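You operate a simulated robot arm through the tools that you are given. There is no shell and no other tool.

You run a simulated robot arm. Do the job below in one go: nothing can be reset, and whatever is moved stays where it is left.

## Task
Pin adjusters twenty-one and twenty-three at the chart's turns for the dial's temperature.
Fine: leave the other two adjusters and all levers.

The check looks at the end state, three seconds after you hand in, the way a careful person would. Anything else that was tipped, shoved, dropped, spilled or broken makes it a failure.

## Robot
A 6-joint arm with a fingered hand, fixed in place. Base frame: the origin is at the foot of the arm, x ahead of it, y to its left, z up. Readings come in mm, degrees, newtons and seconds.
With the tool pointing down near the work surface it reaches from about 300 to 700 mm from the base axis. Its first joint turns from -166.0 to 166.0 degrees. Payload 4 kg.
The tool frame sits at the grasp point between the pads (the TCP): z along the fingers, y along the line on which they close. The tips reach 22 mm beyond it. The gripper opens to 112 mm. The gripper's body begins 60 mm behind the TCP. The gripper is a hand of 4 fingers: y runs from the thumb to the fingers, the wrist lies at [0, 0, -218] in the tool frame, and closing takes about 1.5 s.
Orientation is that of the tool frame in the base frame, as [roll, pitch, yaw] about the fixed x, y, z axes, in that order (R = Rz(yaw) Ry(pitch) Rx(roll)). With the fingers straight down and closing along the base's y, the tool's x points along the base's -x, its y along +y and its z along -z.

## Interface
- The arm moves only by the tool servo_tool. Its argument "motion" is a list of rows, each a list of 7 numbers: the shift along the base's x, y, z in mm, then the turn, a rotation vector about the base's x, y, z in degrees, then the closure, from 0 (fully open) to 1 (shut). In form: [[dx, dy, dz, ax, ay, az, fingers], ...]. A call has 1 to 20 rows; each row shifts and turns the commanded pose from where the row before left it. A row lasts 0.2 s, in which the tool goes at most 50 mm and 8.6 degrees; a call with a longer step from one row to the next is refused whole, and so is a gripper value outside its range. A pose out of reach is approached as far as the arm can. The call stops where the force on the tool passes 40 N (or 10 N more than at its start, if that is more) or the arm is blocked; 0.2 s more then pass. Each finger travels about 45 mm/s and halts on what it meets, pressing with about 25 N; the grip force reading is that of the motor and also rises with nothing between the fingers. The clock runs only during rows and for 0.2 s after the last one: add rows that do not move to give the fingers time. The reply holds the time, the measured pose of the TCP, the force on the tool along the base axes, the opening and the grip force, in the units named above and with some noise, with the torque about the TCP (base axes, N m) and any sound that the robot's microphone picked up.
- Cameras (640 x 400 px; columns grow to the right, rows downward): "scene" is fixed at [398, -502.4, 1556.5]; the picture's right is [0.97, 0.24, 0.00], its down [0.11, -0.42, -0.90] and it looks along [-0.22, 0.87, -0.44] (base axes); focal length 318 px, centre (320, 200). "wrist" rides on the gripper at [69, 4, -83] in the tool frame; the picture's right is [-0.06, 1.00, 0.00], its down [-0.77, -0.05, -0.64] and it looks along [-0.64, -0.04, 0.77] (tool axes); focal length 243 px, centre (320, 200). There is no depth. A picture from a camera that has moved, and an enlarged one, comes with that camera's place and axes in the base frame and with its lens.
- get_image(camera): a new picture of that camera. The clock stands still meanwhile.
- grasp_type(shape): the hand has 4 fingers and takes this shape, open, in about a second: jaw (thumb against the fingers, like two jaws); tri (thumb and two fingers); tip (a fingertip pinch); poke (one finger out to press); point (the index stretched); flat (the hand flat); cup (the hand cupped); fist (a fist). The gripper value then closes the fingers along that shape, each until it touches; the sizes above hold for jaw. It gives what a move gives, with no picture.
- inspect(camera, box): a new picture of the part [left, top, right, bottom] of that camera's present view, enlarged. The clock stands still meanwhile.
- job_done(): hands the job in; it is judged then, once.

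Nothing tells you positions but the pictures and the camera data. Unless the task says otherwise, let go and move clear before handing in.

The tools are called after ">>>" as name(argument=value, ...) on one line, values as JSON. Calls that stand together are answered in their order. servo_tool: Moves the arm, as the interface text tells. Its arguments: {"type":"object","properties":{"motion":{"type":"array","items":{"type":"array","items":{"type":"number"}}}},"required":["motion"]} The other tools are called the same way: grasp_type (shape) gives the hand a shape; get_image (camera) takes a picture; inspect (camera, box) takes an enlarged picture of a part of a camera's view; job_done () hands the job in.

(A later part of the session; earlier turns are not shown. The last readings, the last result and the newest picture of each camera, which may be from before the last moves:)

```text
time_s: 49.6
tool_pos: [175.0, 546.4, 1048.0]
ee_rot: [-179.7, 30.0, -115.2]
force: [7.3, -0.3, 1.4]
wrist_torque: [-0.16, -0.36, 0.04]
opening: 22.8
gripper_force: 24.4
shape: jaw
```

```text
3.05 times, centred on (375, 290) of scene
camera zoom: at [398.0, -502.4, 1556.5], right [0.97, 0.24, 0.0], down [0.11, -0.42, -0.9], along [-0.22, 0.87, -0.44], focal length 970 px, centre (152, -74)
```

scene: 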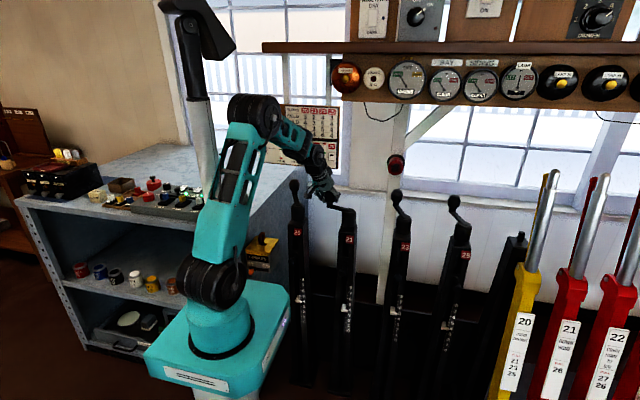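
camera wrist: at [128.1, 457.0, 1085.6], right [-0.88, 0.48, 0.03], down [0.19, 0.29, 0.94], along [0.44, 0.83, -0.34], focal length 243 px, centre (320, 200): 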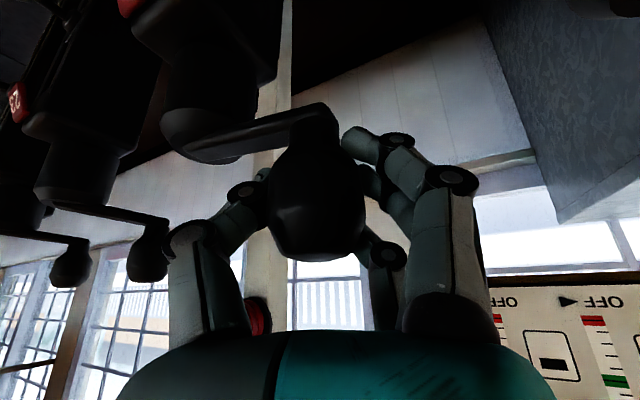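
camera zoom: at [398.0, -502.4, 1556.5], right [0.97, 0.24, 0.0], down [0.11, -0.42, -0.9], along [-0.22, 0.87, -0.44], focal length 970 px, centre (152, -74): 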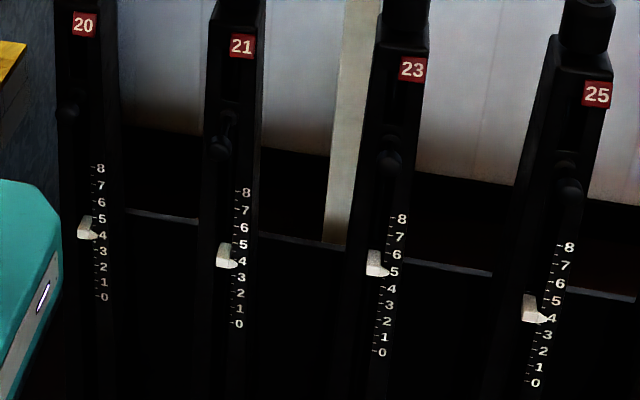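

Pointer 21 is now at about 3.85, with roughly 60° left. I'll take the next 40°.

>>> servo_tool(motion=[[1.8, 12.6, 0, 0, 0, 0, 1], [4.2, 12.5, 0, 0, 0, 0, 1], [6.1, 11.7, 0, 0, 0, 0, 1], [0, 0, 0, 0, 0, 0, 1]])

>>> get_image(camera="wrist")

```text
time_s: 50.6
tool_pos: [187.2, 584.3, 1049.0]
ee_rot: [-179.8, 30.1, -115.0]
force: [-1.4, -0.5, 3.6]
wrist_torque: [-0.1, -0.26, -0.02]
opening: 22.7
gripper_force: 25.5
shape: jaw
```

```text
taken
camera wrist: at [140.7, 494.3, 1085.3], right [-0.88, 0.48, 0.03], down [0.19, 0.29, 0.94], along [0.44, 0.83, -0.34], focal length 243 px, centre (320, 200)
```

wrist: 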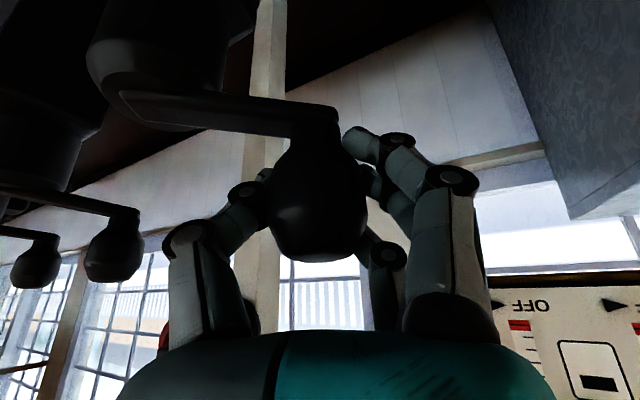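

>>> servo_tool(motion=[[8.1, 10.5, 0, 0, 0, 0, 1], [9.7, 8.9, 0, 0, 0, 0, 1], [6, 4.9, 0, 0, 0, 0, 1], [0, 0, 0, 0, 0, 0, 1]])

>>> get_image(camera="wrist")

>>> inspect(camera="scene", box=[325, 170, 375, 230])

>>> inspect(camera="scene", box=[330, 280, 360, 335])

```text
time_s: 51.6
tool_pos: [212.6, 608.0, 1047.9]
ee_rot: [-179.7, 30.0, -115.2]
force: [1.8, -0.1, 2.9]
wrist_torque: [-0.11, -0.27, 0.0]
opening: 22.8
gripper_force: 24.8
shape: jaw
```

```text
taken
camera wrist: at [164.8, 518.1, 1085.4], right [-0.88, 0.48, 0.03], down [0.19, 0.29, 0.94], along [0.44, 0.83, -0.34], focal length 243 px, centre (320, 200)
```

wrist: 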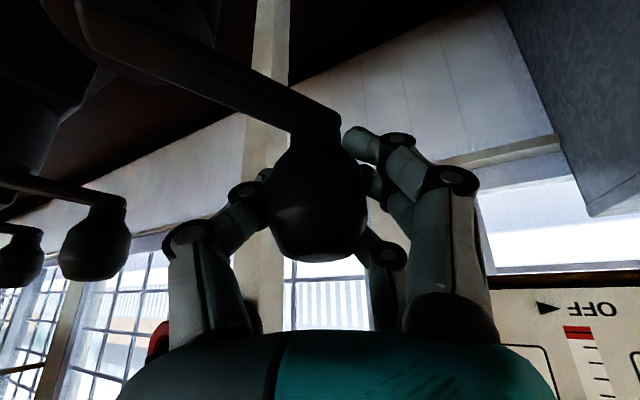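

```text
6.67 times, centred on (350, 200) of scene
camera zoom: at [398.0, -502.4, 1556.5], right [0.97, 0.24, 0.0], down [0.11, -0.42, -0.9], along [-0.22, 0.87, -0.44], focal length 2121 px, centre (120, 200)
```

zoom: 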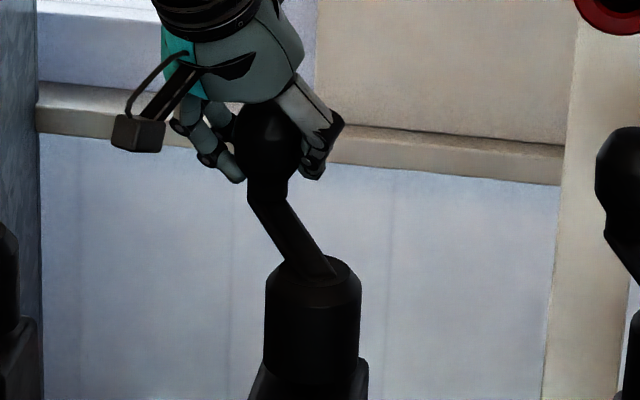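

```text
7.27 times, centred on (345, 308) of scene
camera zoom: at [398.0, -502.4, 1556.5], right [0.97, 0.24, 0.0], down [0.11, -0.42, -0.9], along [-0.22, 0.87, -0.44], focal length 2314 px, centre (138, -582)
```

zoom: 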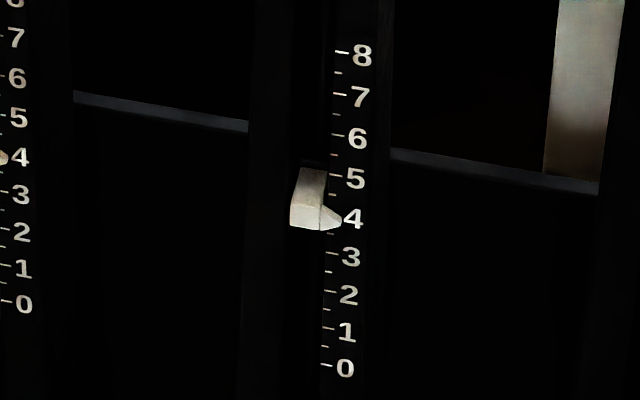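

Pointer 21 sits just about at 4. Compared with the original picture the handle is still about 5 mm short, so I'll nudge it along and compare again.

>>> servo_tool(motion=[[4.2, 2.2, 0, 0, 0, 0, 1], [0, 0, 0, 0, 0, 0, 1]])

>>> inspect(camera="scene", box=[325, 170, 375, 230])

>>> inspect(camera="scene", box=[310, 150, 390, 230])

```text
time_s: 52.2
tool_pos: [214.9, 609.4, 1048.7]
ee_rot: [-179.6, 30.1, -115.1]
force: [1.9, 0.2, 4.5]
wrist_torque: [-0.09, -0.29, 0.01]
opening: 22.7
gripper_force: 25.3
shape: jaw
```

```text
6.67 times, centred on (350, 200) of scene
camera zoom: at [398.0, -502.4, 1556.5], right [0.97, 0.24, 0.0], down [0.11, -0.42, -0.9], along [-0.22, 0.87, -0.44], focal length 2121 px, centre (120, 200)
```

zoom: 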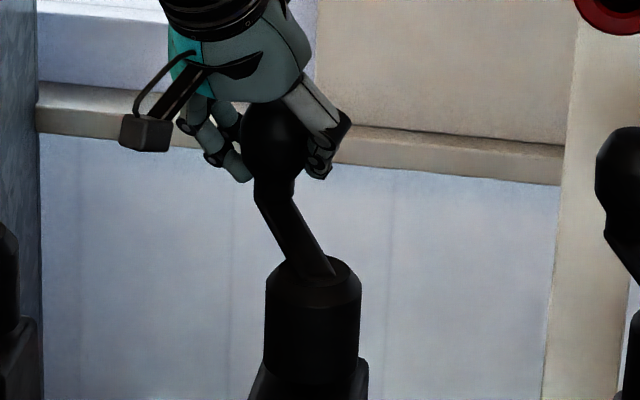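

```text
5.00 times, centred on (350, 190) of scene
camera zoom: at [398.0, -502.4, 1556.5], right [0.97, 0.24, 0.0], down [0.11, -0.42, -0.9], along [-0.22, 0.87, -0.44], focal length 1591 px, centre (170, 250)
```

zoom: 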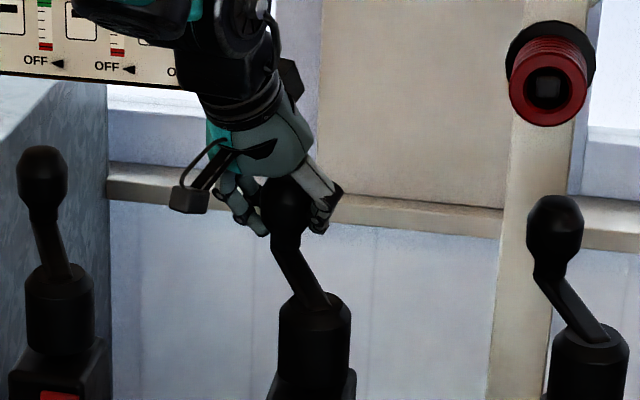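

>>> servo_tool(motion=[[2.1, 1, 0, 0, 0, 0, 1], [0, 0, 0, 0, 0, 0, 1]])

>>> inspect(camera="scene", box=[325, 170, 375, 230])

>>> inspect(camera="scene", box=[270, 240, 480, 340])

```text
time_s: 52.8
tool_pos: [216.0, 611.9, 1049.5]
ee_rot: [-179.7, 30.1, -115.0]
force: [-0.5, -0.8, 1.9]
wrist_torque: [-0.08, -0.21, 0.03]
opening: 22.4
gripper_force: 24.8
shape: jaw
```

```text
6.67 times, centred on (350, 200) of scene
camera zoom: at [398.0, -502.4, 1556.5], right [0.97, 0.24, 0.0], down [0.11, -0.42, -0.9], along [-0.22, 0.87, -0.44], focal length 2121 px, centre (120, 200)
```

zoom: 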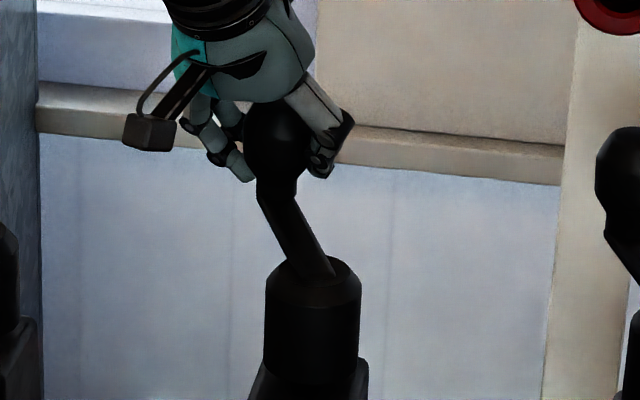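

```text
3.05 times, centred on (375, 290) of scene
camera zoom: at [398.0, -502.4, 1556.5], right [0.97, 0.24, 0.0], down [0.11, -0.42, -0.9], along [-0.22, 0.87, -0.44], focal length 970 px, centre (152, -74)
```

zoom: 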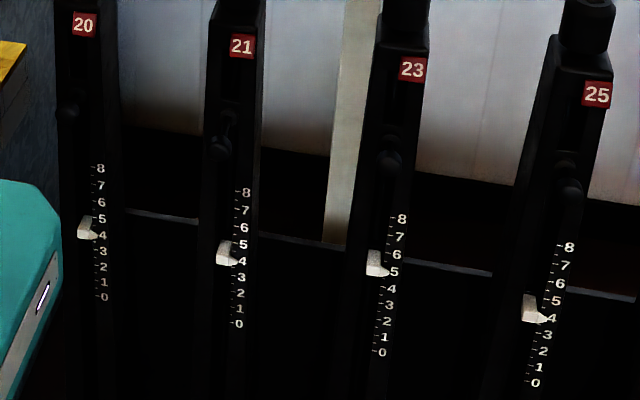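

The handle now matches its original pinned position and pointer 21 reads 4. I'll release and back away along the finger axis, then compare once more.

>>> servo_tool(motion=[[0, 0, 0, 0, 0, 0, 0.7], [0, 0, 0, 0, 0, 0, 0.4], [0, 0, 0, 0, 0, 0, 0.1], [0, 0, 0, 0, 0, 0, 0], [0, 0, 0, 0, 0, 0, 0], [0, 0, 0, 0, 0, 0, 0], [0, 0, 0, 0, 0, 0, 0], [-5, -11.3, 21.6, 0, 0, 0, 0], [-5, -11.3, 21.6, 0, 0, 0, 0], [-5, -11.3, 21.6, 0, 0, 0, 0], [-5, -11.3, 21.6, 0, 0, 0, 0], [0, 0, 0, 0, 0, 0, 0]])

>>> inspect(camera="scene", box=[325, 170, 375, 230])

>>> get_image(camera="wrist")

>>> get_image(camera="scene")

```text
time_s: 55.4
tool_pos: [197.9, 566.6, 1135.8]
ee_rot: [-179.7, 30.0, -115.0]
force: [0.8, 0.4, -0.8]
wrist_torque: [-0.02, 0.02, 0.02]
opening: 111.8
gripper_force: 0.1
shape: jaw
```

```text
6.67 times, centred on (350, 200) of scene
camera zoom: at [398.0, -502.4, 1556.5], right [0.97, 0.24, 0.0], down [0.11, -0.42, -0.9], along [-0.22, 0.87, -0.44], focal length 2121 px, centre (120, 200)
```

zoom: 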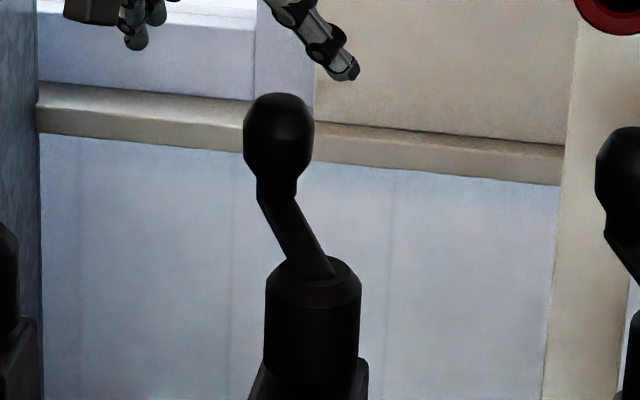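

```text
taken
camera wrist: at [150.9, 476.4, 1172.4], right [-0.88, 0.48, 0.03], down [0.19, 0.29, 0.94], along [0.44, 0.83, -0.34], focal length 243 px, centre (320, 200)
```

wrist: 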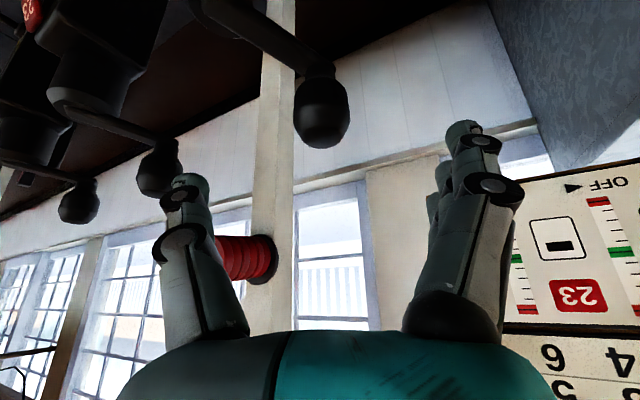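

```text
taken
```

scene: 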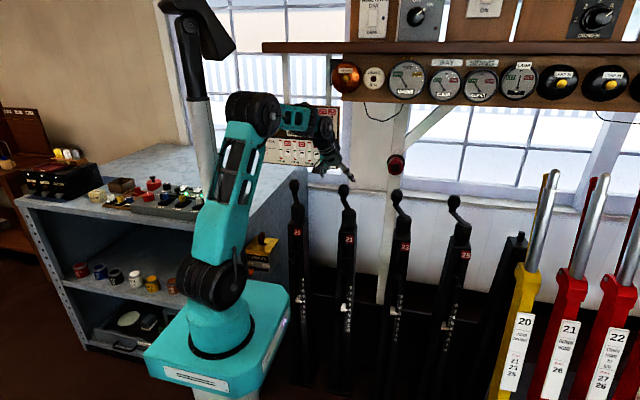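

Crank 21 is exactly where it started (one full turn later) and reads 4. Next I'll go down in front of post 21 and take hold of the pulled-out pin knob again at (250, 418, 803).

>>> servo_tool(motion=[[7, -42, 0, 0, 0, 6.25, 0], [7, -42, 0, 0, 0, 6.25, 0], [7, -42, 0, 0, 0, 6.25, 0], [7, -42, 0, 0, 0, 6.25, 0], [4, -7, -37.5, 0, 0, 0, 0], [4, -7, -37.5, 0, 0, 0, 0], [4, -7, -37.5, 0, 0, 0, 0], [4, -7, -37.5, 0, 0, 0, 0], [4, -7, -37.5, 0, 0, 0, 0], [4, -7, -37.5, 0, 0, 0, 0], [0, 0, 0, 0, 0, 0, 0]])

>>> get_image(camera="wrist")

```text
time_s: 57.8
tool_pos: [250.5, 356.2, 909.3]
ee_rot: [-179.8, 30.1, -90.0]
force: [0.9, 0.2, -0.4]
wrist_torque: [0.03, 0.03, -0.03]
opening: 111.8
gripper_force: 0.2
shape: jaw
```

```text
taken
camera wrist: at [246.9, 254.8, 945.7], right [-1.0, 0.06, 0.03], down [0.05, 0.34, 0.94], along [0.05, 0.94, -0.34], focal length 243 px, centre (320, 200)
```

wrist: 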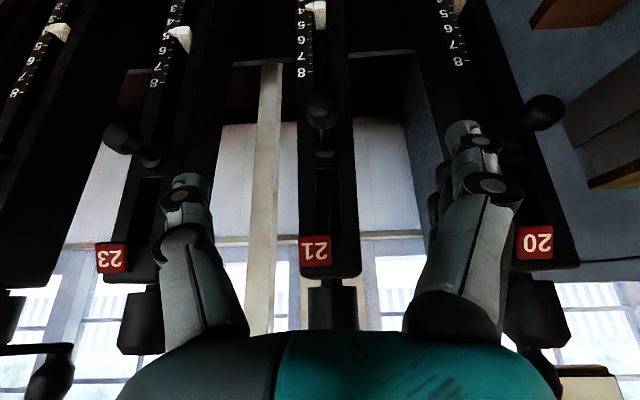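

The pulled-out knob of 21 is directly ahead. I'll slide in and close on it.

>>> servo_tool(motion=[[0, 15.5, -26.5, 0, 0, 0, 0], [0, 15.5, -26.5, 0, 0, 0, 0], [0, 15.5, -26.5, 0, 0, 0, 0], [0, 15.5, -26.5, 0, 0, 0, 0], [0, 0, 0, 0, 0, 0, 0]])

>>> get_image(camera="wrist")

```text
time_s: 59.0
tool_pos: [249.9, 419.5, 804.5]
ee_rot: [-179.7, 30.1, -90.1]
force: [0.2, 0.0, 0.8]
wrist_torque: [-0.01, -0.01, 0.0]
opening: 111.8
gripper_force: 0.1
shape: jaw
```

```text
taken
camera wrist: at [245.7, 317.4, 841.4], right [-1.0, 0.06, 0.03], down [0.05, 0.34, 0.94], along [0.05, 0.94, -0.34], focal length 243 px, centre (320, 200)
```

wrist: 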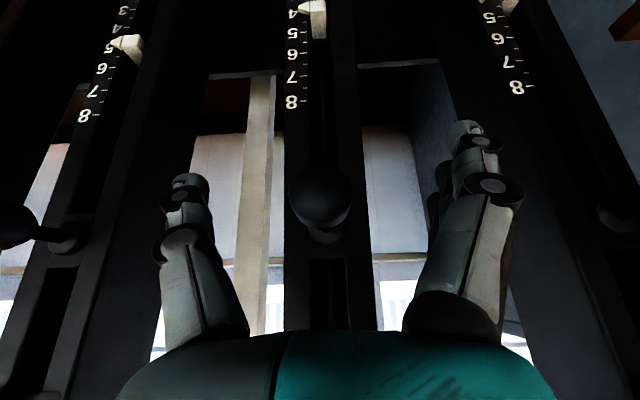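

>>> servo_tool(motion=[[0, 0, -1, 0, 0, 0, 0.3], [0, 0, 0, 0, 0, 0, 0.5], [0, 0, 0, 0, 0, 0, 0.7], [0, 0, 0, 0, 0, 0, 0.9], [0, 0, 0, 0, 0, 0, 1], [0, 0, 0, 0, 0, 0, 1], [0, 0, 0, 0, 0, 0, 1], [0, 0, 0, 0, 0, 0, 1]])

>>> get_image(camera="wrist")

```text
time_s: 60.8
tool_pos: [250.2, 418.9, 804.1]
ee_rot: [-179.6, 30.0, -90.1]
force: [4.5, 0.2, -5.2]
wrist_torque: [-0.04, -0.05, 0.15]
opening: 14.9
gripper_force: 24.5
shape: jaw
```

```text
taken
camera wrist: at [245.8, 316.9, 840.5], right [-1.0, 0.06, 0.03], down [0.05, 0.34, 0.94], along [0.05, 0.94, -0.34], focal length 243 px, centre (320, 200)
```

wrist: 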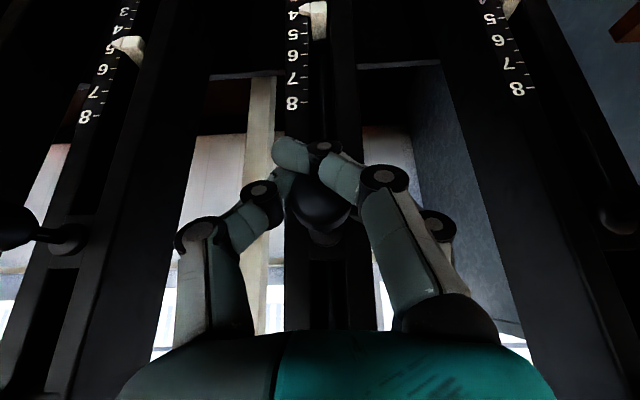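

Gripped. Now I'll push the pin in (+y) in small steps and watch for the stop.

>>> servo_tool(motion=[[0, 3, 0, 0, 0, 0, 1], [0, 3, 0, 0, 0, 0, 1], [0, 3, 0, 0, 0, 0, 1], [0, 3, 0, 0, 0, 0, 1], [0, 0, 0, 0, 0, 0, 1]])

```text
time_s: 62.0
tool_pos: [249.9, 431.2, 802.9]
ee_rot: [-179.6, 30.1, -90.1]
force: [9.1, 0.2, -5.4]
wrist_torque: [-0.08, -0.14, 0.09]
opening: 15.1
gripper_force: 25.3
shape: jaw
```

>>> servo_tool(motion=[[0, 3, 0, 0, 0, 0, 1], [0, 3, 0, 0, 0, 0, 1], [0, 2, 0, 0, 0, 0, 1], [0, 0, 0, 0, 0, 0, 1]])

>>> inspect(camera="wrist", box=[240, 130, 400, 280])

```text
time_s: 63.0
tool_pos: [249.5, 436.9, 803.9]
ee_rot: [-179.7, 30.1, -90.2]
force: [5.9, 1.5, -2.0]
wrist_torque: [0.03, -0.13, 0.11]
opening: 14.7
gripper_force: 25.2
shape: jaw
```

```text
2.67 times, centred on (320, 205) of wrist
camera zoom: at [245.8, 336.7, 840.0], right [-1.0, 0.06, 0.03], down [0.05, 0.34, 0.94], along [0.05, 0.94, -0.34], focal length 647 px, centre (320, 187)
```

zoom: 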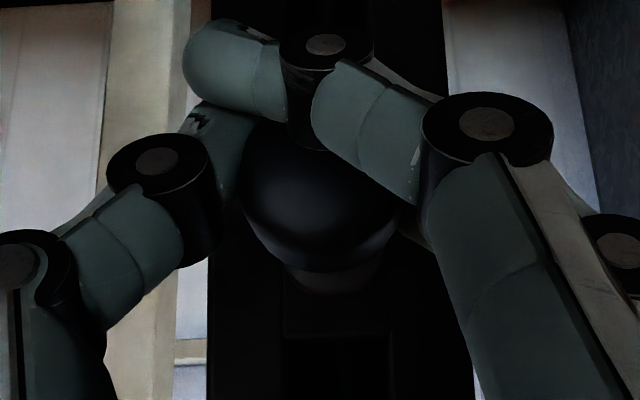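

>>> servo_tool(motion=[[0, 2, 0, 0, 0, 0, 1], [0, 1.5, 0, 0, 0, 0, 1], [0, 0, 0, 0, 0, 0, 1]])

```text
time_s: 63.8
tool_pos: [250.9, 441.5, 802.9]
ee_rot: [-179.7, 30.1, -90.2]
force: [5.9, -4.0, 2.5]
wrist_torque: [0.03, -0.14, 0.11]
opening: 14.6
gripper_force: 25.2
shape: jaw
```

>>> servo_tool(motion=[[0, 2, 0, 0, 0, 0, 1], [0, 0, 0, 0, 0, 0, 1]])

```text
time_s: 64.4
tool_pos: [250.2, 442.2, 803.0]
ee_rot: [-179.7, 29.9, -90.3]
force: [11.0, -13.7, 2.3]
wrist_torque: [-0.12, -0.19, 0.0]
opening: 14.7
gripper_force: 25.8
shape: jaw
```

The pin is hard against its stop at the original pinned depth. I'll open and back out.

>>> servo_tool(motion=[[0, -1, 0, 0, 0, 0, 0.7], [0, 0, 0, 0, 0, 0, 0.4], [0, 0, 0, 0, 0, 0, 0.1], [0, 0, 0, 0, 0, 0, 0], [0, 0, 0, 0, 0, 0, 0], [0, 0, 0, 0, 0, 0, 0], [0, 0, 0, 0, 0, 0, 0], [0, -15.5, 26.5, 0, 0, 0, 0], [0, -15.5, 26.5, 0, 0, 0, 0], [0, -15.5, 26.5, 0, 0, 0, 0], [0, -15.5, 26.5, 0, 0, 0, 0], [0, 0, 0, 0, 0, 0, 0]])

>>> get_image(camera="wrist")

>>> inspect(camera="scene", box=[320, 240, 420, 330])

>>> inspect(camera="scene", box=[270, 135, 345, 172])

```text
time_s: 67.0
tool_pos: [248.7, 379.9, 909.6]
ee_rot: [-179.8, 30.0, -90.2]
force: [0.3, -0.2, 0.2]
wrist_torque: [0.03, -0.02, -0.03]
opening: 111.9
gripper_force: 0.0
shape: jaw
```

```text
taken
camera wrist: at [245.1, 278.3, 946.0], right [-1.0, 0.06, 0.03], down [0.05, 0.34, 0.94], along [0.05, 0.94, -0.34], focal length 243 px, centre (320, 200)
```

wrist: 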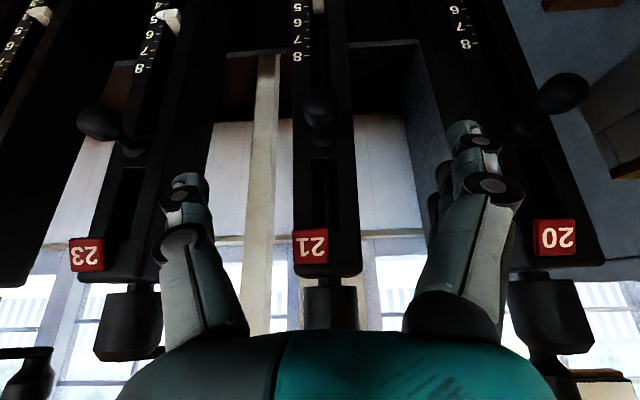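

```text
4.44 times, centred on (370, 285) of scene
camera zoom: at [398.0, -502.4, 1556.5], right [0.97, 0.24, 0.0], down [0.11, -0.42, -0.9], along [-0.22, 0.87, -0.44], focal length 1414 px, centre (98, -178)
```

zoom: 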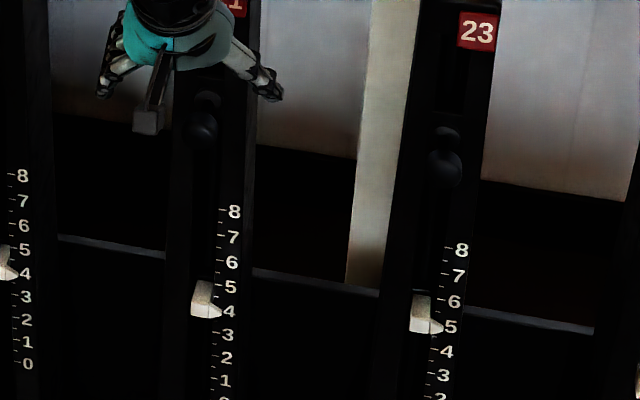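

```text
8.53 times, centred on (308, 154) of scene
camera zoom: at [398.0, -502.4, 1556.5], right [0.97, 0.24, 0.0], down [0.11, -0.42, -0.9], along [-0.22, 0.87, -0.44], focal length 2715 px, centre (427, 597)
```

zoom: 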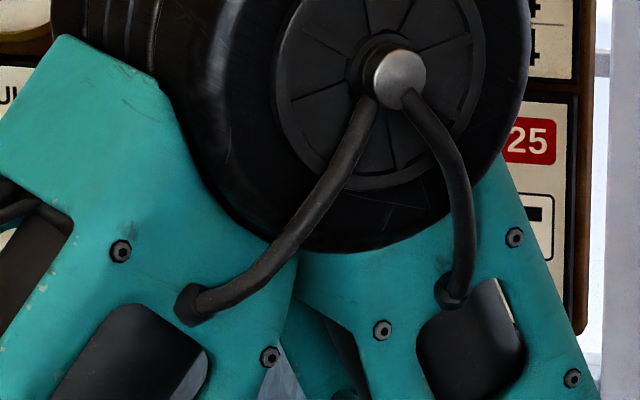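

Pin 21 is fully home and pointer 21 reads 4 exactly. Adjuster 23 is next: I'll move 200 mm to the right to line up with its pin knob, near (450, 448, 800).

>>> servo_tool(motion=[[40, 0, 0, 0, 0, 0, 0], [40, 0, 0, 0, 0, 0, 0], [40, 0, 0, 0, 0, 0, 0], [40, 0, 0, 0, 0, 0, 0], [41, 0, 0, 0, 0, 0, 0], [0, 0, 0, 0, 0, 0, 0]])

>>> get_image(camera="wrist")

>>> get_image(camera="scene")

```text
time_s: 68.4
tool_pos: [452.6, 382.2, 908.0]
ee_rot: [-179.7, 30.0, -90.1]
force: [-0.6, -0.2, 0.1]
wrist_torque: [-0.03, 0.0, 0.0]
opening: 112.0
gripper_force: 0.2
shape: jaw
```

```text
taken
camera wrist: at [449.5, 279.5, 945.4], right [-1.0, 0.06, 0.03], down [0.05, 0.34, 0.94], along [0.05, 0.94, -0.34], focal length 243 px, centre (320, 200)
```

wrist: 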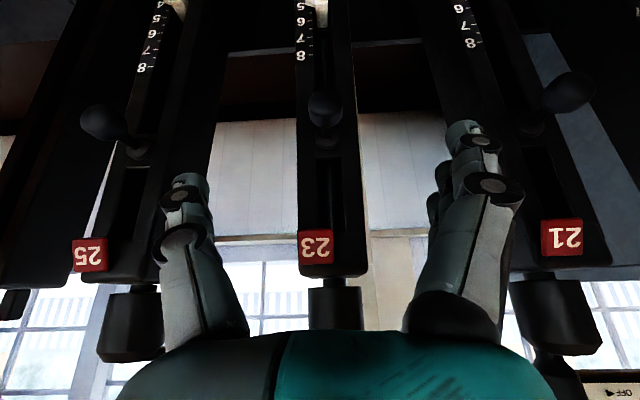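

```text
taken
```

scene: 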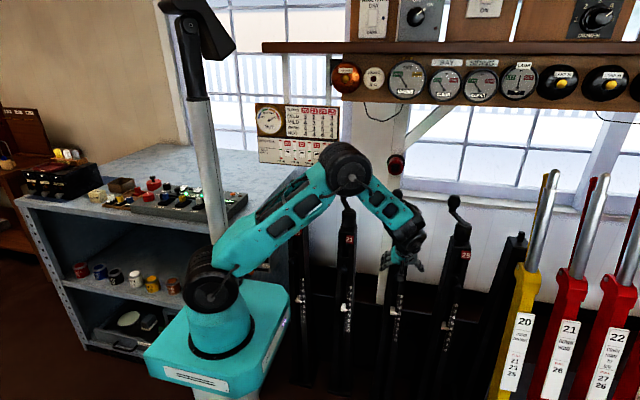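

>>> inspect(camera="wrist", box=[270, 70, 380, 160])

>>> inspect(camera="wrist", box=[60, 80, 180, 170])

>>> inspect(camera="wrist", box=[500, 60, 620, 150])

>>> inspect(camera="scene", box=[282, 135, 345, 172])

```text
4.44 times, centred on (325, 115) of wrist
camera zoom: at [449.5, 279.5, 945.4], right [-1.0, 0.06, 0.03], down [0.05, 0.34, 0.94], along [0.05, 0.94, -0.34], focal length 1078 px, centre (298, 578)
```

zoom: 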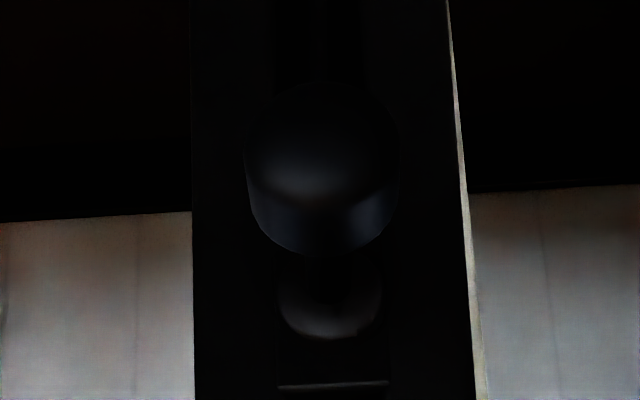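

```text
4.44 times, centred on (120, 125) of wrist
camera zoom: at [449.5, 279.5, 945.4], right [-1.0, 0.06, 0.03], down [0.05, 0.34, 0.94], along [0.05, 0.94, -0.34], focal length 1078 px, centre (1209, 533)
```

zoom: 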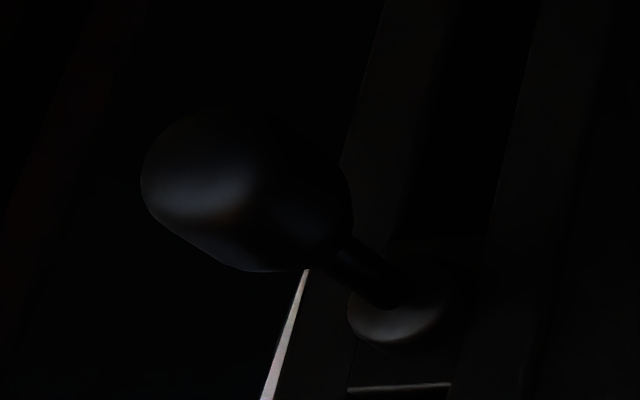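

```text
4.44 times, centred on (560, 105) of wrist
camera zoom: at [449.5, 279.5, 945.4], right [-1.0, 0.06, 0.03], down [0.05, 0.34, 0.94], along [0.05, 0.94, -0.34], focal length 1078 px, centre (-747, 622)
```

zoom: 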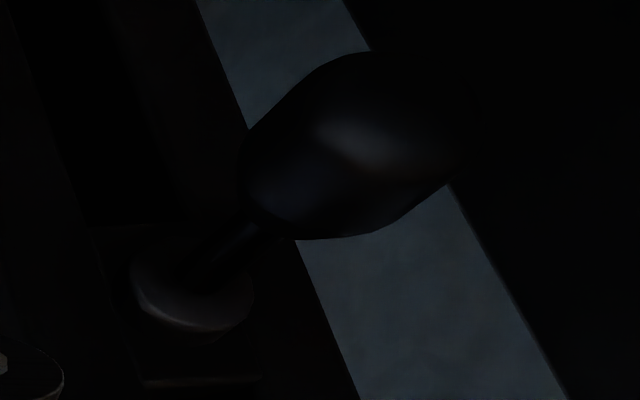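

```text
10.16 times, centred on (314, 154) of scene
camera zoom: at [398.0, -502.4, 1556.5], right [0.97, 0.24, 0.0], down [0.11, -0.42, -0.9], along [-0.22, 0.87, -0.44], focal length 3232 px, centre (386, 672)
```

zoom: 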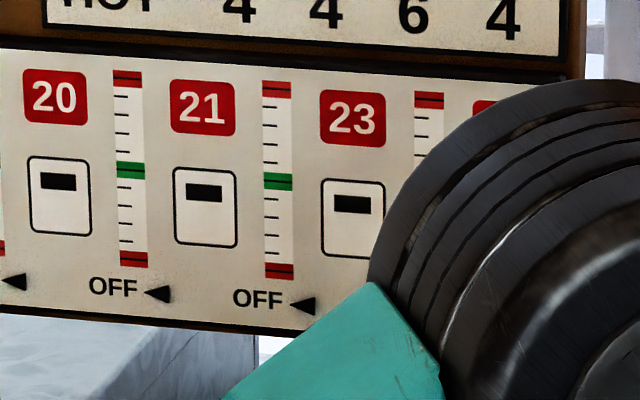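

Pin knob 23 sits at about (451, 448, 801), in its normal pinned state. I'll slide in around it as before.

>>> servo_tool(motion=[[-0.4, 15, -26.5, 0, 0, 0, 0], [-0.4, 15, -26.5, 0, 0, 0, 0], [-0.4, 15, -26.5, 0, 0, 0, 0], [-0.4, 15, -26.5, 0, 0, 0, 0], [0, 0, 0, 0, 0, 0, 0]])

>>> get_image(camera="wrist")

```text
time_s: 69.6
tool_pos: [449.7, 439.9, 802.4]
ee_rot: [-179.7, 29.9, -90.1]
force: [-0.5, 0.6, -0.6]
wrist_torque: [0.0, 0.01, 0.01]
opening: 111.9
gripper_force: 0.1
shape: jaw
```

```text
taken
camera wrist: at [443.9, 339.0, 839.4], right [-1.0, 0.06, 0.03], down [0.05, 0.34, 0.94], along [0.05, 0.94, -0.34], focal length 243 px, centre (320, 200)
```

wrist: 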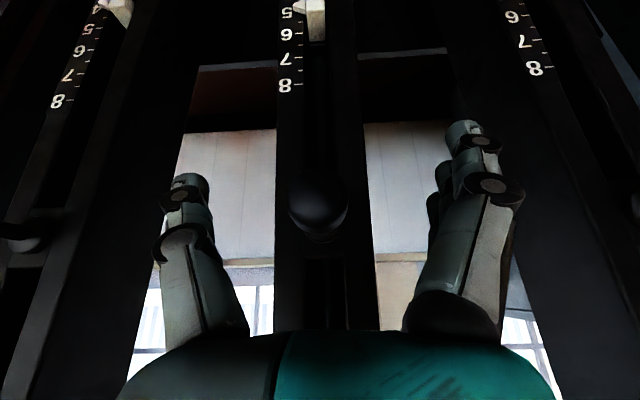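

The ball is centred between the fingers. Closing, then pulling the pin out.

>>> servo_tool(motion=[[0, 0, 0, 0, 0, 0, 0.3], [0, 0, 0, 0, 0, 0, 0.5], [0, 0, 0, 0, 0, 0, 0.7], [0, 0, 0, 0, 0, 0, 0.9], [0, 0, 0, 0, 0, 0, 1], [0, 0, 0, 0, 0, 0, 1], [0, 0, 0, 0, 0, 0, 1], [0, 0, 0, 0, 0, 0, 1]])

>>> get_image(camera="wrist")

```text
time_s: 71.4
tool_pos: [449.3, 439.3, 802.1]
ee_rot: [-179.7, 30.0, -90.2]
force: [4.6, 1.6, -5.8]
wrist_torque: [-0.02, -0.11, 0.1]
opening: 14.6
gripper_force: 23.7
shape: jaw
```

```text
taken
camera wrist: at [444.4, 338.6, 839.2], right [-1.0, 0.06, 0.03], down [0.05, 0.34, 0.94], along [0.05, 0.94, -0.34], focal length 243 px, centre (320, 200)
```

wrist: 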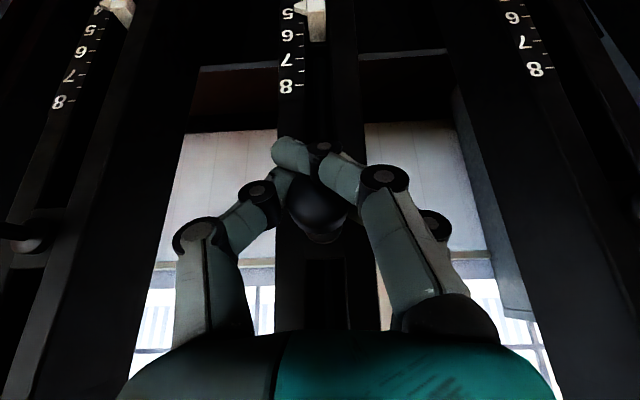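

>>> servo_tool(motion=[[0, -3, 0, 0, 0, 0, 1], [0, -3, 0, 0, 0, 0, 1], [0, -3, 0, 0, 0, 0, 1], [0, -3, 0, 0, 0, 0, 1], [0, -3, 0, 0, 0, 0, 1], [0, -3, 0, 0, 0, 0, 1], [0, 0, 0, 0, 0, 0, 1]])

>>> inspect(camera="wrist", box=[240, 130, 400, 280])

```text
time_s: 73.0
tool_pos: [448.7, 422.5, 802.5]
ee_rot: [-179.9, 30.0, -90.2]
force: [6.2, -0.9, -8.2]
wrist_torque: [-0.07, -0.13, 0.09]
opening: 14.2
gripper_force: 25.4
shape: jaw
```

```text
2.67 times, centred on (320, 205) of wrist
camera zoom: at [444.5, 320.9, 839.2], right [-1.0, 0.06, 0.03], down [0.05, 0.34, 0.94], along [0.05, 0.94, -0.34], focal length 647 px, centre (320, 187)
```

zoom: 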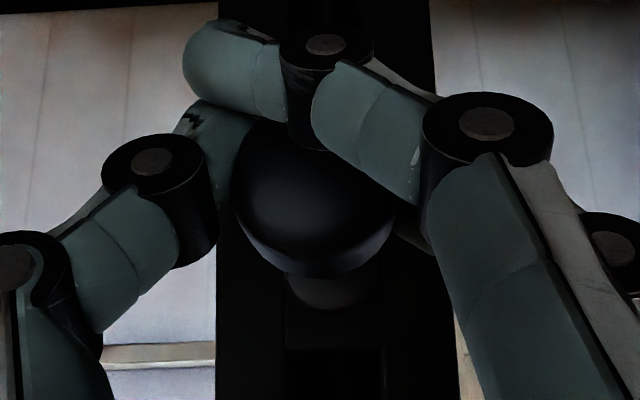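

>>> servo_tool(motion=[[0, -2.5, 0, 0, 0, 0, 1], [0, -2, 0, 0, 0, 0, 1], [0, 0, 0, 0, 0, 0, 1]])

```text
time_s: 73.8
tool_pos: [449.4, 418.0, 803.4]
ee_rot: [-179.7, 30.0, -90.2]
force: [7.1, 2.1, -13.0]
wrist_torque: [-0.08, -0.13, 0.09]
opening: 14.4
gripper_force: 25.3
shape: jaw
```

>>> servo_tool(motion=[[0, -2, 0, 0, 0, 0, 1], [0, 0, 0, 0, 0, 0, 1]])

```text
time_s: 74.4
tool_pos: [447.7, 417.3, 803.8]
ee_rot: [-179.7, 30.1, -90.1]
force: [5.6, 12.3, -13.8]
wrist_torque: [-0.03, -0.07, 0.15]
opening: 13.6
gripper_force: 25.1
shape: jaw
```

Pin 23 has reached its outer stop too. I'll release, back away and rise for the crank.

>>> servo_tool(motion=[[0, 2, 0, 0, 0, 0, 1], [0, 0, 0, 0, 0, 0, 0.6], [0, 0, 0, 0, 0, 0, 0.3], [0, 0, 0, 0, 0, 0, 0], [0, 0, 0, 0, 0, 0, 0], [0, 0, 0, 0, 0, 0, 0], [0, 0, 0, 0, 0, 0, 0], [0, 0, 0, 0, 0, 0, 0], [0, -15, 26, 0, 0, 0, 0], [0, -15, 26, 0, 0, 0, 0], [0, -15, 26, 0, 0, 0, 0], [0, -15, 26, 0, 0, 0, 0], [0, 0, 0, 0, 0, 0, 0]])

>>> get_image(camera="wrist")

>>> inspect(camera="scene", box=[370, 170, 420, 230])

```text
time_s: 77.2
tool_pos: [448.0, 356.7, 907.2]
ee_rot: [-179.7, 30.0, -90.1]
force: [-0.4, 0.3, -0.2]
wrist_torque: [-0.01, 0.0, 0.0]
opening: 111.9
gripper_force: 0.0
shape: jaw
```

```text
taken
camera wrist: at [444.2, 255.8, 943.5], right [-1.0, 0.06, 0.03], down [0.05, 0.34, 0.94], along [0.05, 0.94, -0.34], focal length 243 px, centre (320, 200)
```

wrist: 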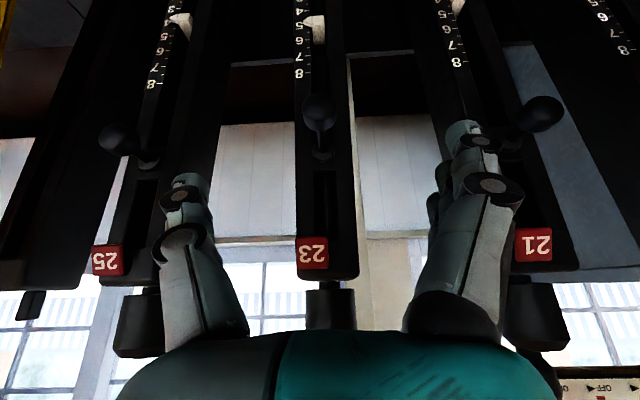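

```text
6.67 times, centred on (395, 200) of scene
camera zoom: at [398.0, -502.4, 1556.5], right [0.97, 0.24, 0.0], down [0.11, -0.42, -0.9], along [-0.22, 0.87, -0.44], focal length 2121 px, centre (-180, 200)
```

zoom: 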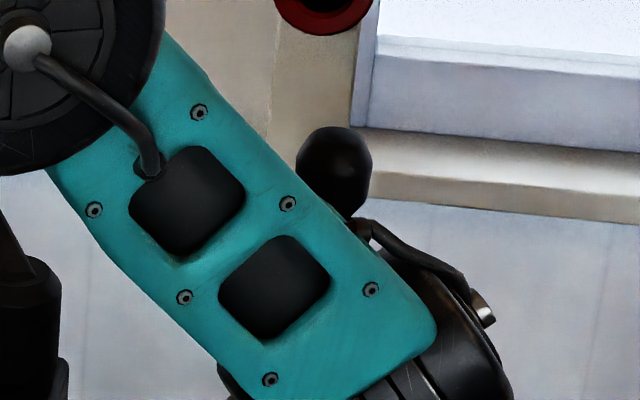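

Pin 23 is out and stays out. I'll rise and move over to a pre-grasp point for crank 23's handle, expected at about (416, 610, 1048), keeping clear of the red horn behind it.

>>> servo_tool(motion=[[0, 0, 37, 0, 0, 0, 0], [0, 0, 37, 0, 0, 0, 0], [0, 0, 37, 0, 0, 0, 0], [0, 0, 37, 0, 0, 0, 0], [0, 0, 37, 0, 0, 0, 0], [0, 0, 37, 0, 0, 0, 0], [-5, 34, 0, 0, 0, 0, 0], [-5, 34, 0, 0, 0, 0, 0], [-5, 34, 0, 0, 0, 0, 0], [-5, 34, 0, 0, 0, 0, 0], [-6, 34, 0, 0, 0, 0, 0], [-6, 34, 0, 0, 0, 0, 0], [0, 0, 0, 0, 0, 0, 0]])

>>> get_image(camera="wrist")

>>> get_image(camera="scene")

>>> inspect(camera="scene", box=[370, 170, 420, 230])

```text
time_s: 80.0
tool_pos: [415.7, 562.8, 1130.8]
ee_rot: [-179.7, 30.0, -90.1]
force: [0.1, 0.6, -0.3]
wrist_torque: [0.01, -0.05, 0.01]
opening: 111.6
gripper_force: 0.1
shape: jaw
```

```text
taken
camera wrist: at [411.0, 461.5, 1166.8], right [-1.0, 0.06, 0.03], down [0.05, 0.34, 0.94], along [0.05, 0.94, -0.34], focal length 243 px, centre (320, 200)
```

wrist: 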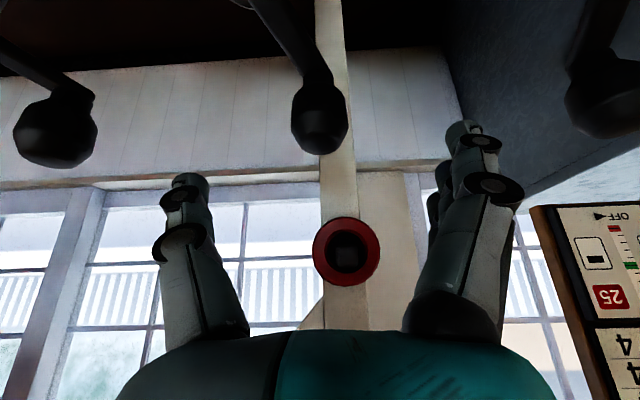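

```text
taken
```

scene: 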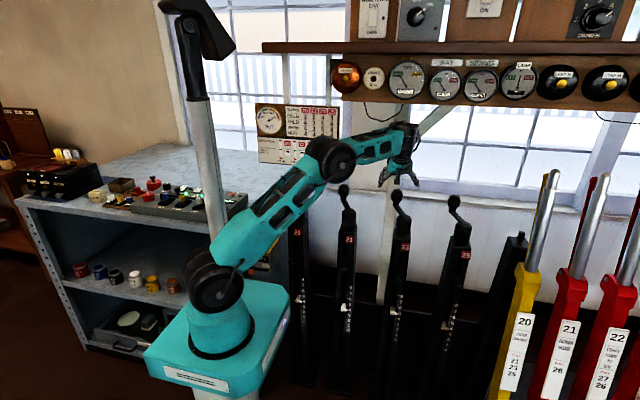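

```text
6.67 times, centred on (395, 200) of scene
camera zoom: at [398.0, -502.4, 1556.5], right [0.97, 0.24, 0.0], down [0.11, -0.42, -0.9], along [-0.22, 0.87, -0.44], focal length 2121 px, centre (-180, 200)
```

zoom: 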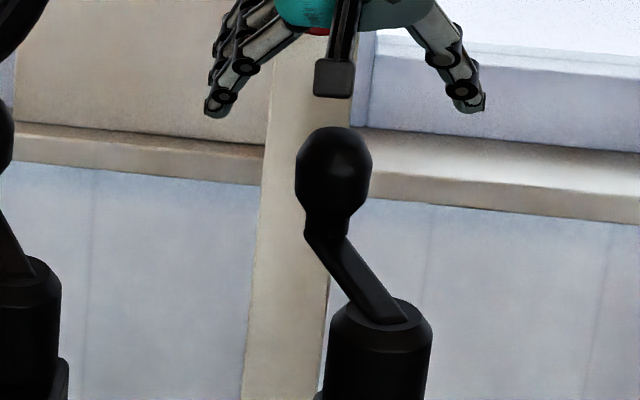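

Handle 23 is at about (417, 611, 1048) as expected and the horn is well behind it. I've noted its picture for reference; sliding in now.

>>> servo_tool(motion=[[0.3, 11.9, -20.5, 0, 0, 0, 0], [0.3, 11.9, -20.5, 0, 0, 0, 0], [0.3, 11.9, -20.5, 0, 0, 0, 0], [0.3, 11.9, -20.5, 0, 0, 0, 0], [0, 0, 0, 0, 0, 0, 0]])

>>> get_image(camera="wrist")

>>> get_image(camera="scene")

```text
time_s: 81.2
tool_pos: [418.2, 609.4, 1047.0]
ee_rot: [-179.6, 30.0, -90.1]
force: [0.0, -0.3, -0.3]
wrist_torque: [0.03, 0.04, 0.01]
opening: 111.7
gripper_force: 0.1
shape: jaw
```

```text
taken
camera wrist: at [414.0, 507.7, 1084.5], right [-1.0, 0.06, 0.03], down [0.05, 0.34, 0.94], along [0.05, 0.94, -0.34], focal length 243 px, centre (320, 200)
```

wrist: 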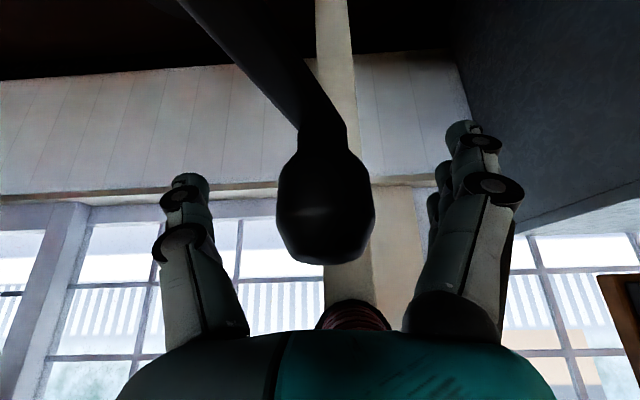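

```text
taken
```

scene: 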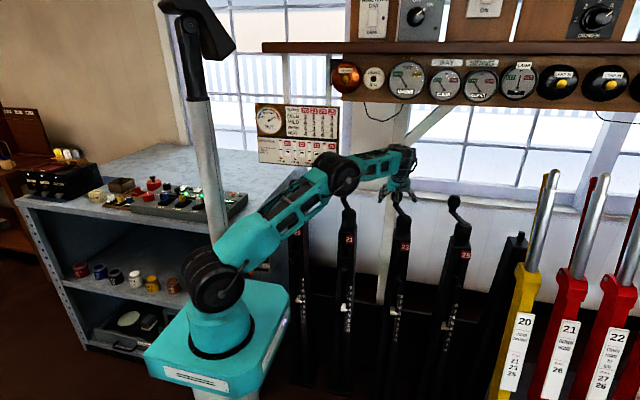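

>>> servo_tool(motion=[[-1.5, 0.5, 2, 0, 0, 0, 0.3], [0, 0, 0, 0, 0, 0, 0.5], [0, 0, 0, 0, 0, 0, 0.7], [0, 0, 0, 0, 0, 0, 0.9], [0, 0, 0, 0, 0, 0, 1], [0, 0, 0, 0, 0, 0, 1], [0, 0, 0, 0, 0, 0, 1]])

>>> get_image(camera="wrist")

>>> inspect(camera="scene", box=[350, 130, 450, 230])

```text
time_s: 82.8
tool_pos: [417.5, 610.4, 1049.1]
ee_rot: [-179.7, 30.1, -90.1]
force: [-1.7, 2.8, -1.3]
wrist_torque: [0.03, -0.08, -0.07]
opening: 24.3
gripper_force: 13.7
shape: jaw
```

```text
taken
camera wrist: at [412.8, 508.6, 1086.4], right [-1.0, 0.06, 0.03], down [0.05, 0.34, 0.94], along [0.05, 0.94, -0.34], focal length 243 px, centre (320, 200)
```

wrist: 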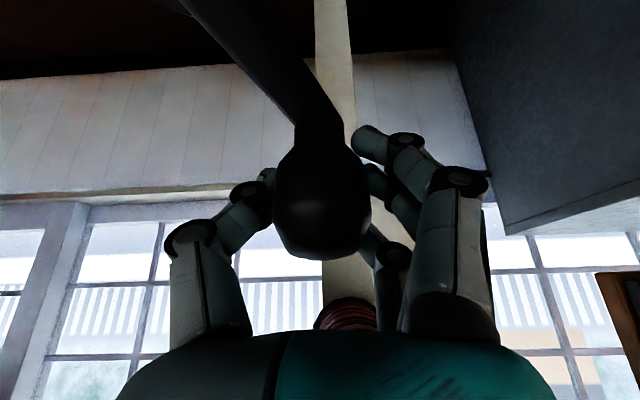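

```text
4.00 times, centred on (400, 180) of scene
camera zoom: at [398.0, -502.4, 1556.5], right [0.97, 0.24, 0.0], down [0.11, -0.42, -0.9], along [-0.22, 0.87, -0.44], focal length 1272 px, centre (0, 280)
```

zoom: 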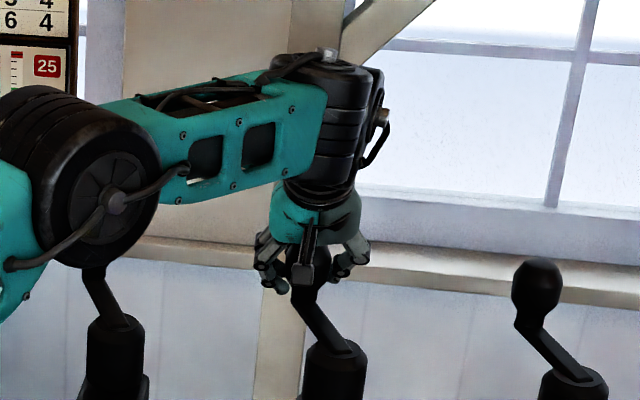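

Good grip. I'll turn crank 23 clockwise with the refined circle (centre about (452, 544.5), radius 75), starting with 30°.

>>> servo_tool(motion=[[12, 5.1, 0, 0, 0, 0, 1], [12.7, 2.9, 0, 0, 0, 0, 1], [13, 0.6, 0, 0, 0, 0, 1], [0, 0, 0, 0, 0, 0, 1]])

>>> get_image(camera="wrist")

>>> inspect(camera="scene", box=[350, 130, 450, 230])

```text
time_s: 83.5
tool_pos: [435.8, 616.3, 1049.0]
ee_rot: [-179.3, 31.1, -89.3]
force: [-4.1, 15.3, -3.0]
wrist_torque: [0.05, -0.17, -0.07]
opening: 22.6
gripper_force: 25.4
shape: jaw
out of reach, approached as far as the arm can: row 2, 3
stopped in row 3: the force on the tool passed its limit at 48 N (the readings are from after the stop); the commanded pose is now the measured one
```

```text
taken
camera wrist: at [432.1, 514.1, 1084.2], right [-1.0, 0.05, 0.02], down [0.04, 0.33, 0.94], along [0.04, 0.94, -0.33], focal length 243 px, centre (320, 200)
```

wrist: 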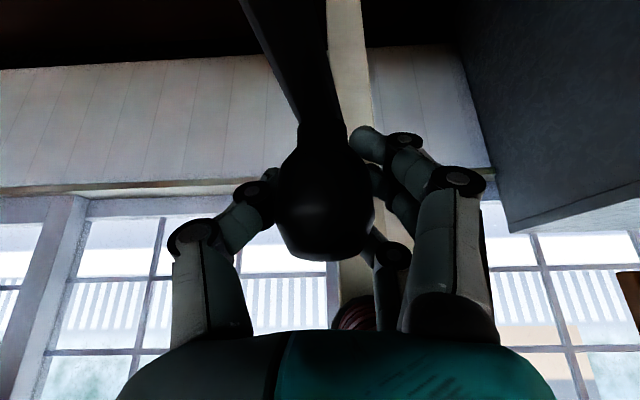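

```text
4.00 times, centred on (400, 180) of scene
camera zoom: at [398.0, -502.4, 1556.5], right [0.97, 0.24, 0.0], down [0.11, -0.42, -0.9], along [-0.22, 0.87, -0.44], focal length 1272 px, centre (0, 280)
```

zoom: 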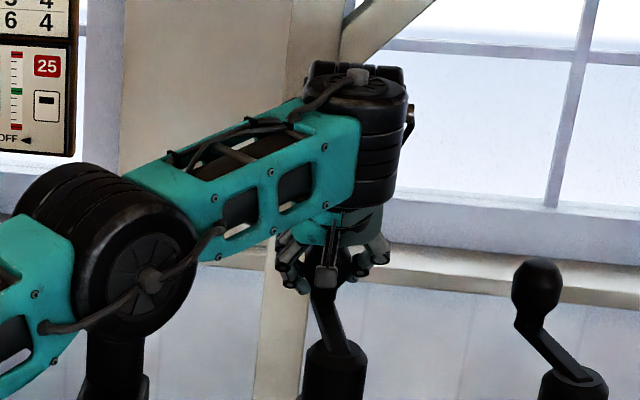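

With this yaw the arm runs out of reach at the far side, and the crank has only moved about 15°. I'll release, back off, and re-grasp with the hand tilted 45° and turned toward the arm's own direction, which gives more reach and clears the horn.

>>> servo_tool(motion=[[0, 0, 0, 0, 0, 0, 0.7], [0, 0, 0, 0, 0, 0, 0.4], [0, 0, 0, 0, 0, 0, 0.1], [0, 0, 0, 0, 0, 0, 0], [0, 0, 0, 0, 0, 0, 0], [0, 0, 0, 0, 0, 0, 0], [0, 0, 0, 0, 0, 0, 0], [0, -12, 21, 0, 0, 0, 0], [0, -12, 21, 0, 0, 0, 0], [0, -12, 21, 0, 0, 0, 0], [0, -12, 21, 0, 0, 0, 0], [0, -30, 0, 0, 0, 0, 0], [0, -30, 0, 0, 0, 0, 0], [0, -30, 0, 0, 0, 0, 0], [0, -30, 0, 0, 0, 0, 0], [0, 0, 0, 0, 0, 0, 0]])

>>> get_image(camera="scene")

>>> get_image(camera="wrist")

```text
time_s: 86.9
tool_pos: [437.5, 441.3, 1129.3]
ee_rot: [-179.3, 30.9, -89.4]
force: [-0.4, 0.2, -0.4]
wrist_torque: [0.0, -0.01, -0.01]
opening: 111.6
gripper_force: 0.1
shape: jaw
out of reach, approached as far as the arm can: row 11
```

```text
taken
```

scene: 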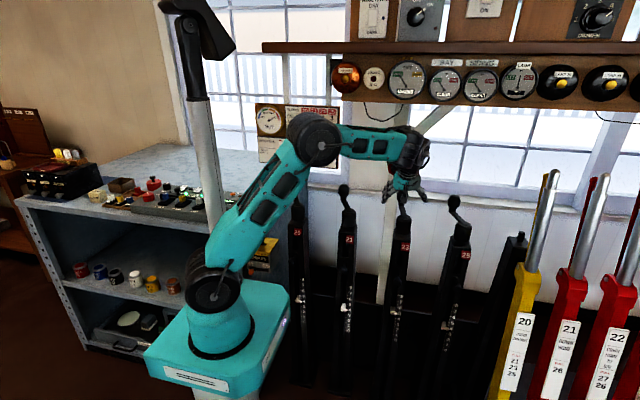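

```text
taken
camera wrist: at [433.1, 339.1, 1164.6], right [-1.0, 0.05, 0.02], down [0.04, 0.33, 0.94], along [0.04, 0.94, -0.33], focal length 243 px, centre (320, 200)
```

wrist: 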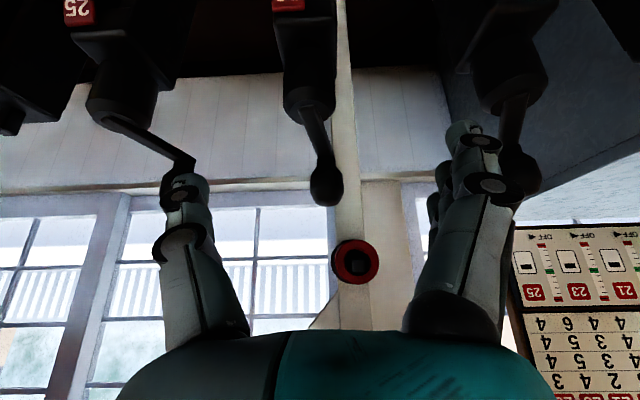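

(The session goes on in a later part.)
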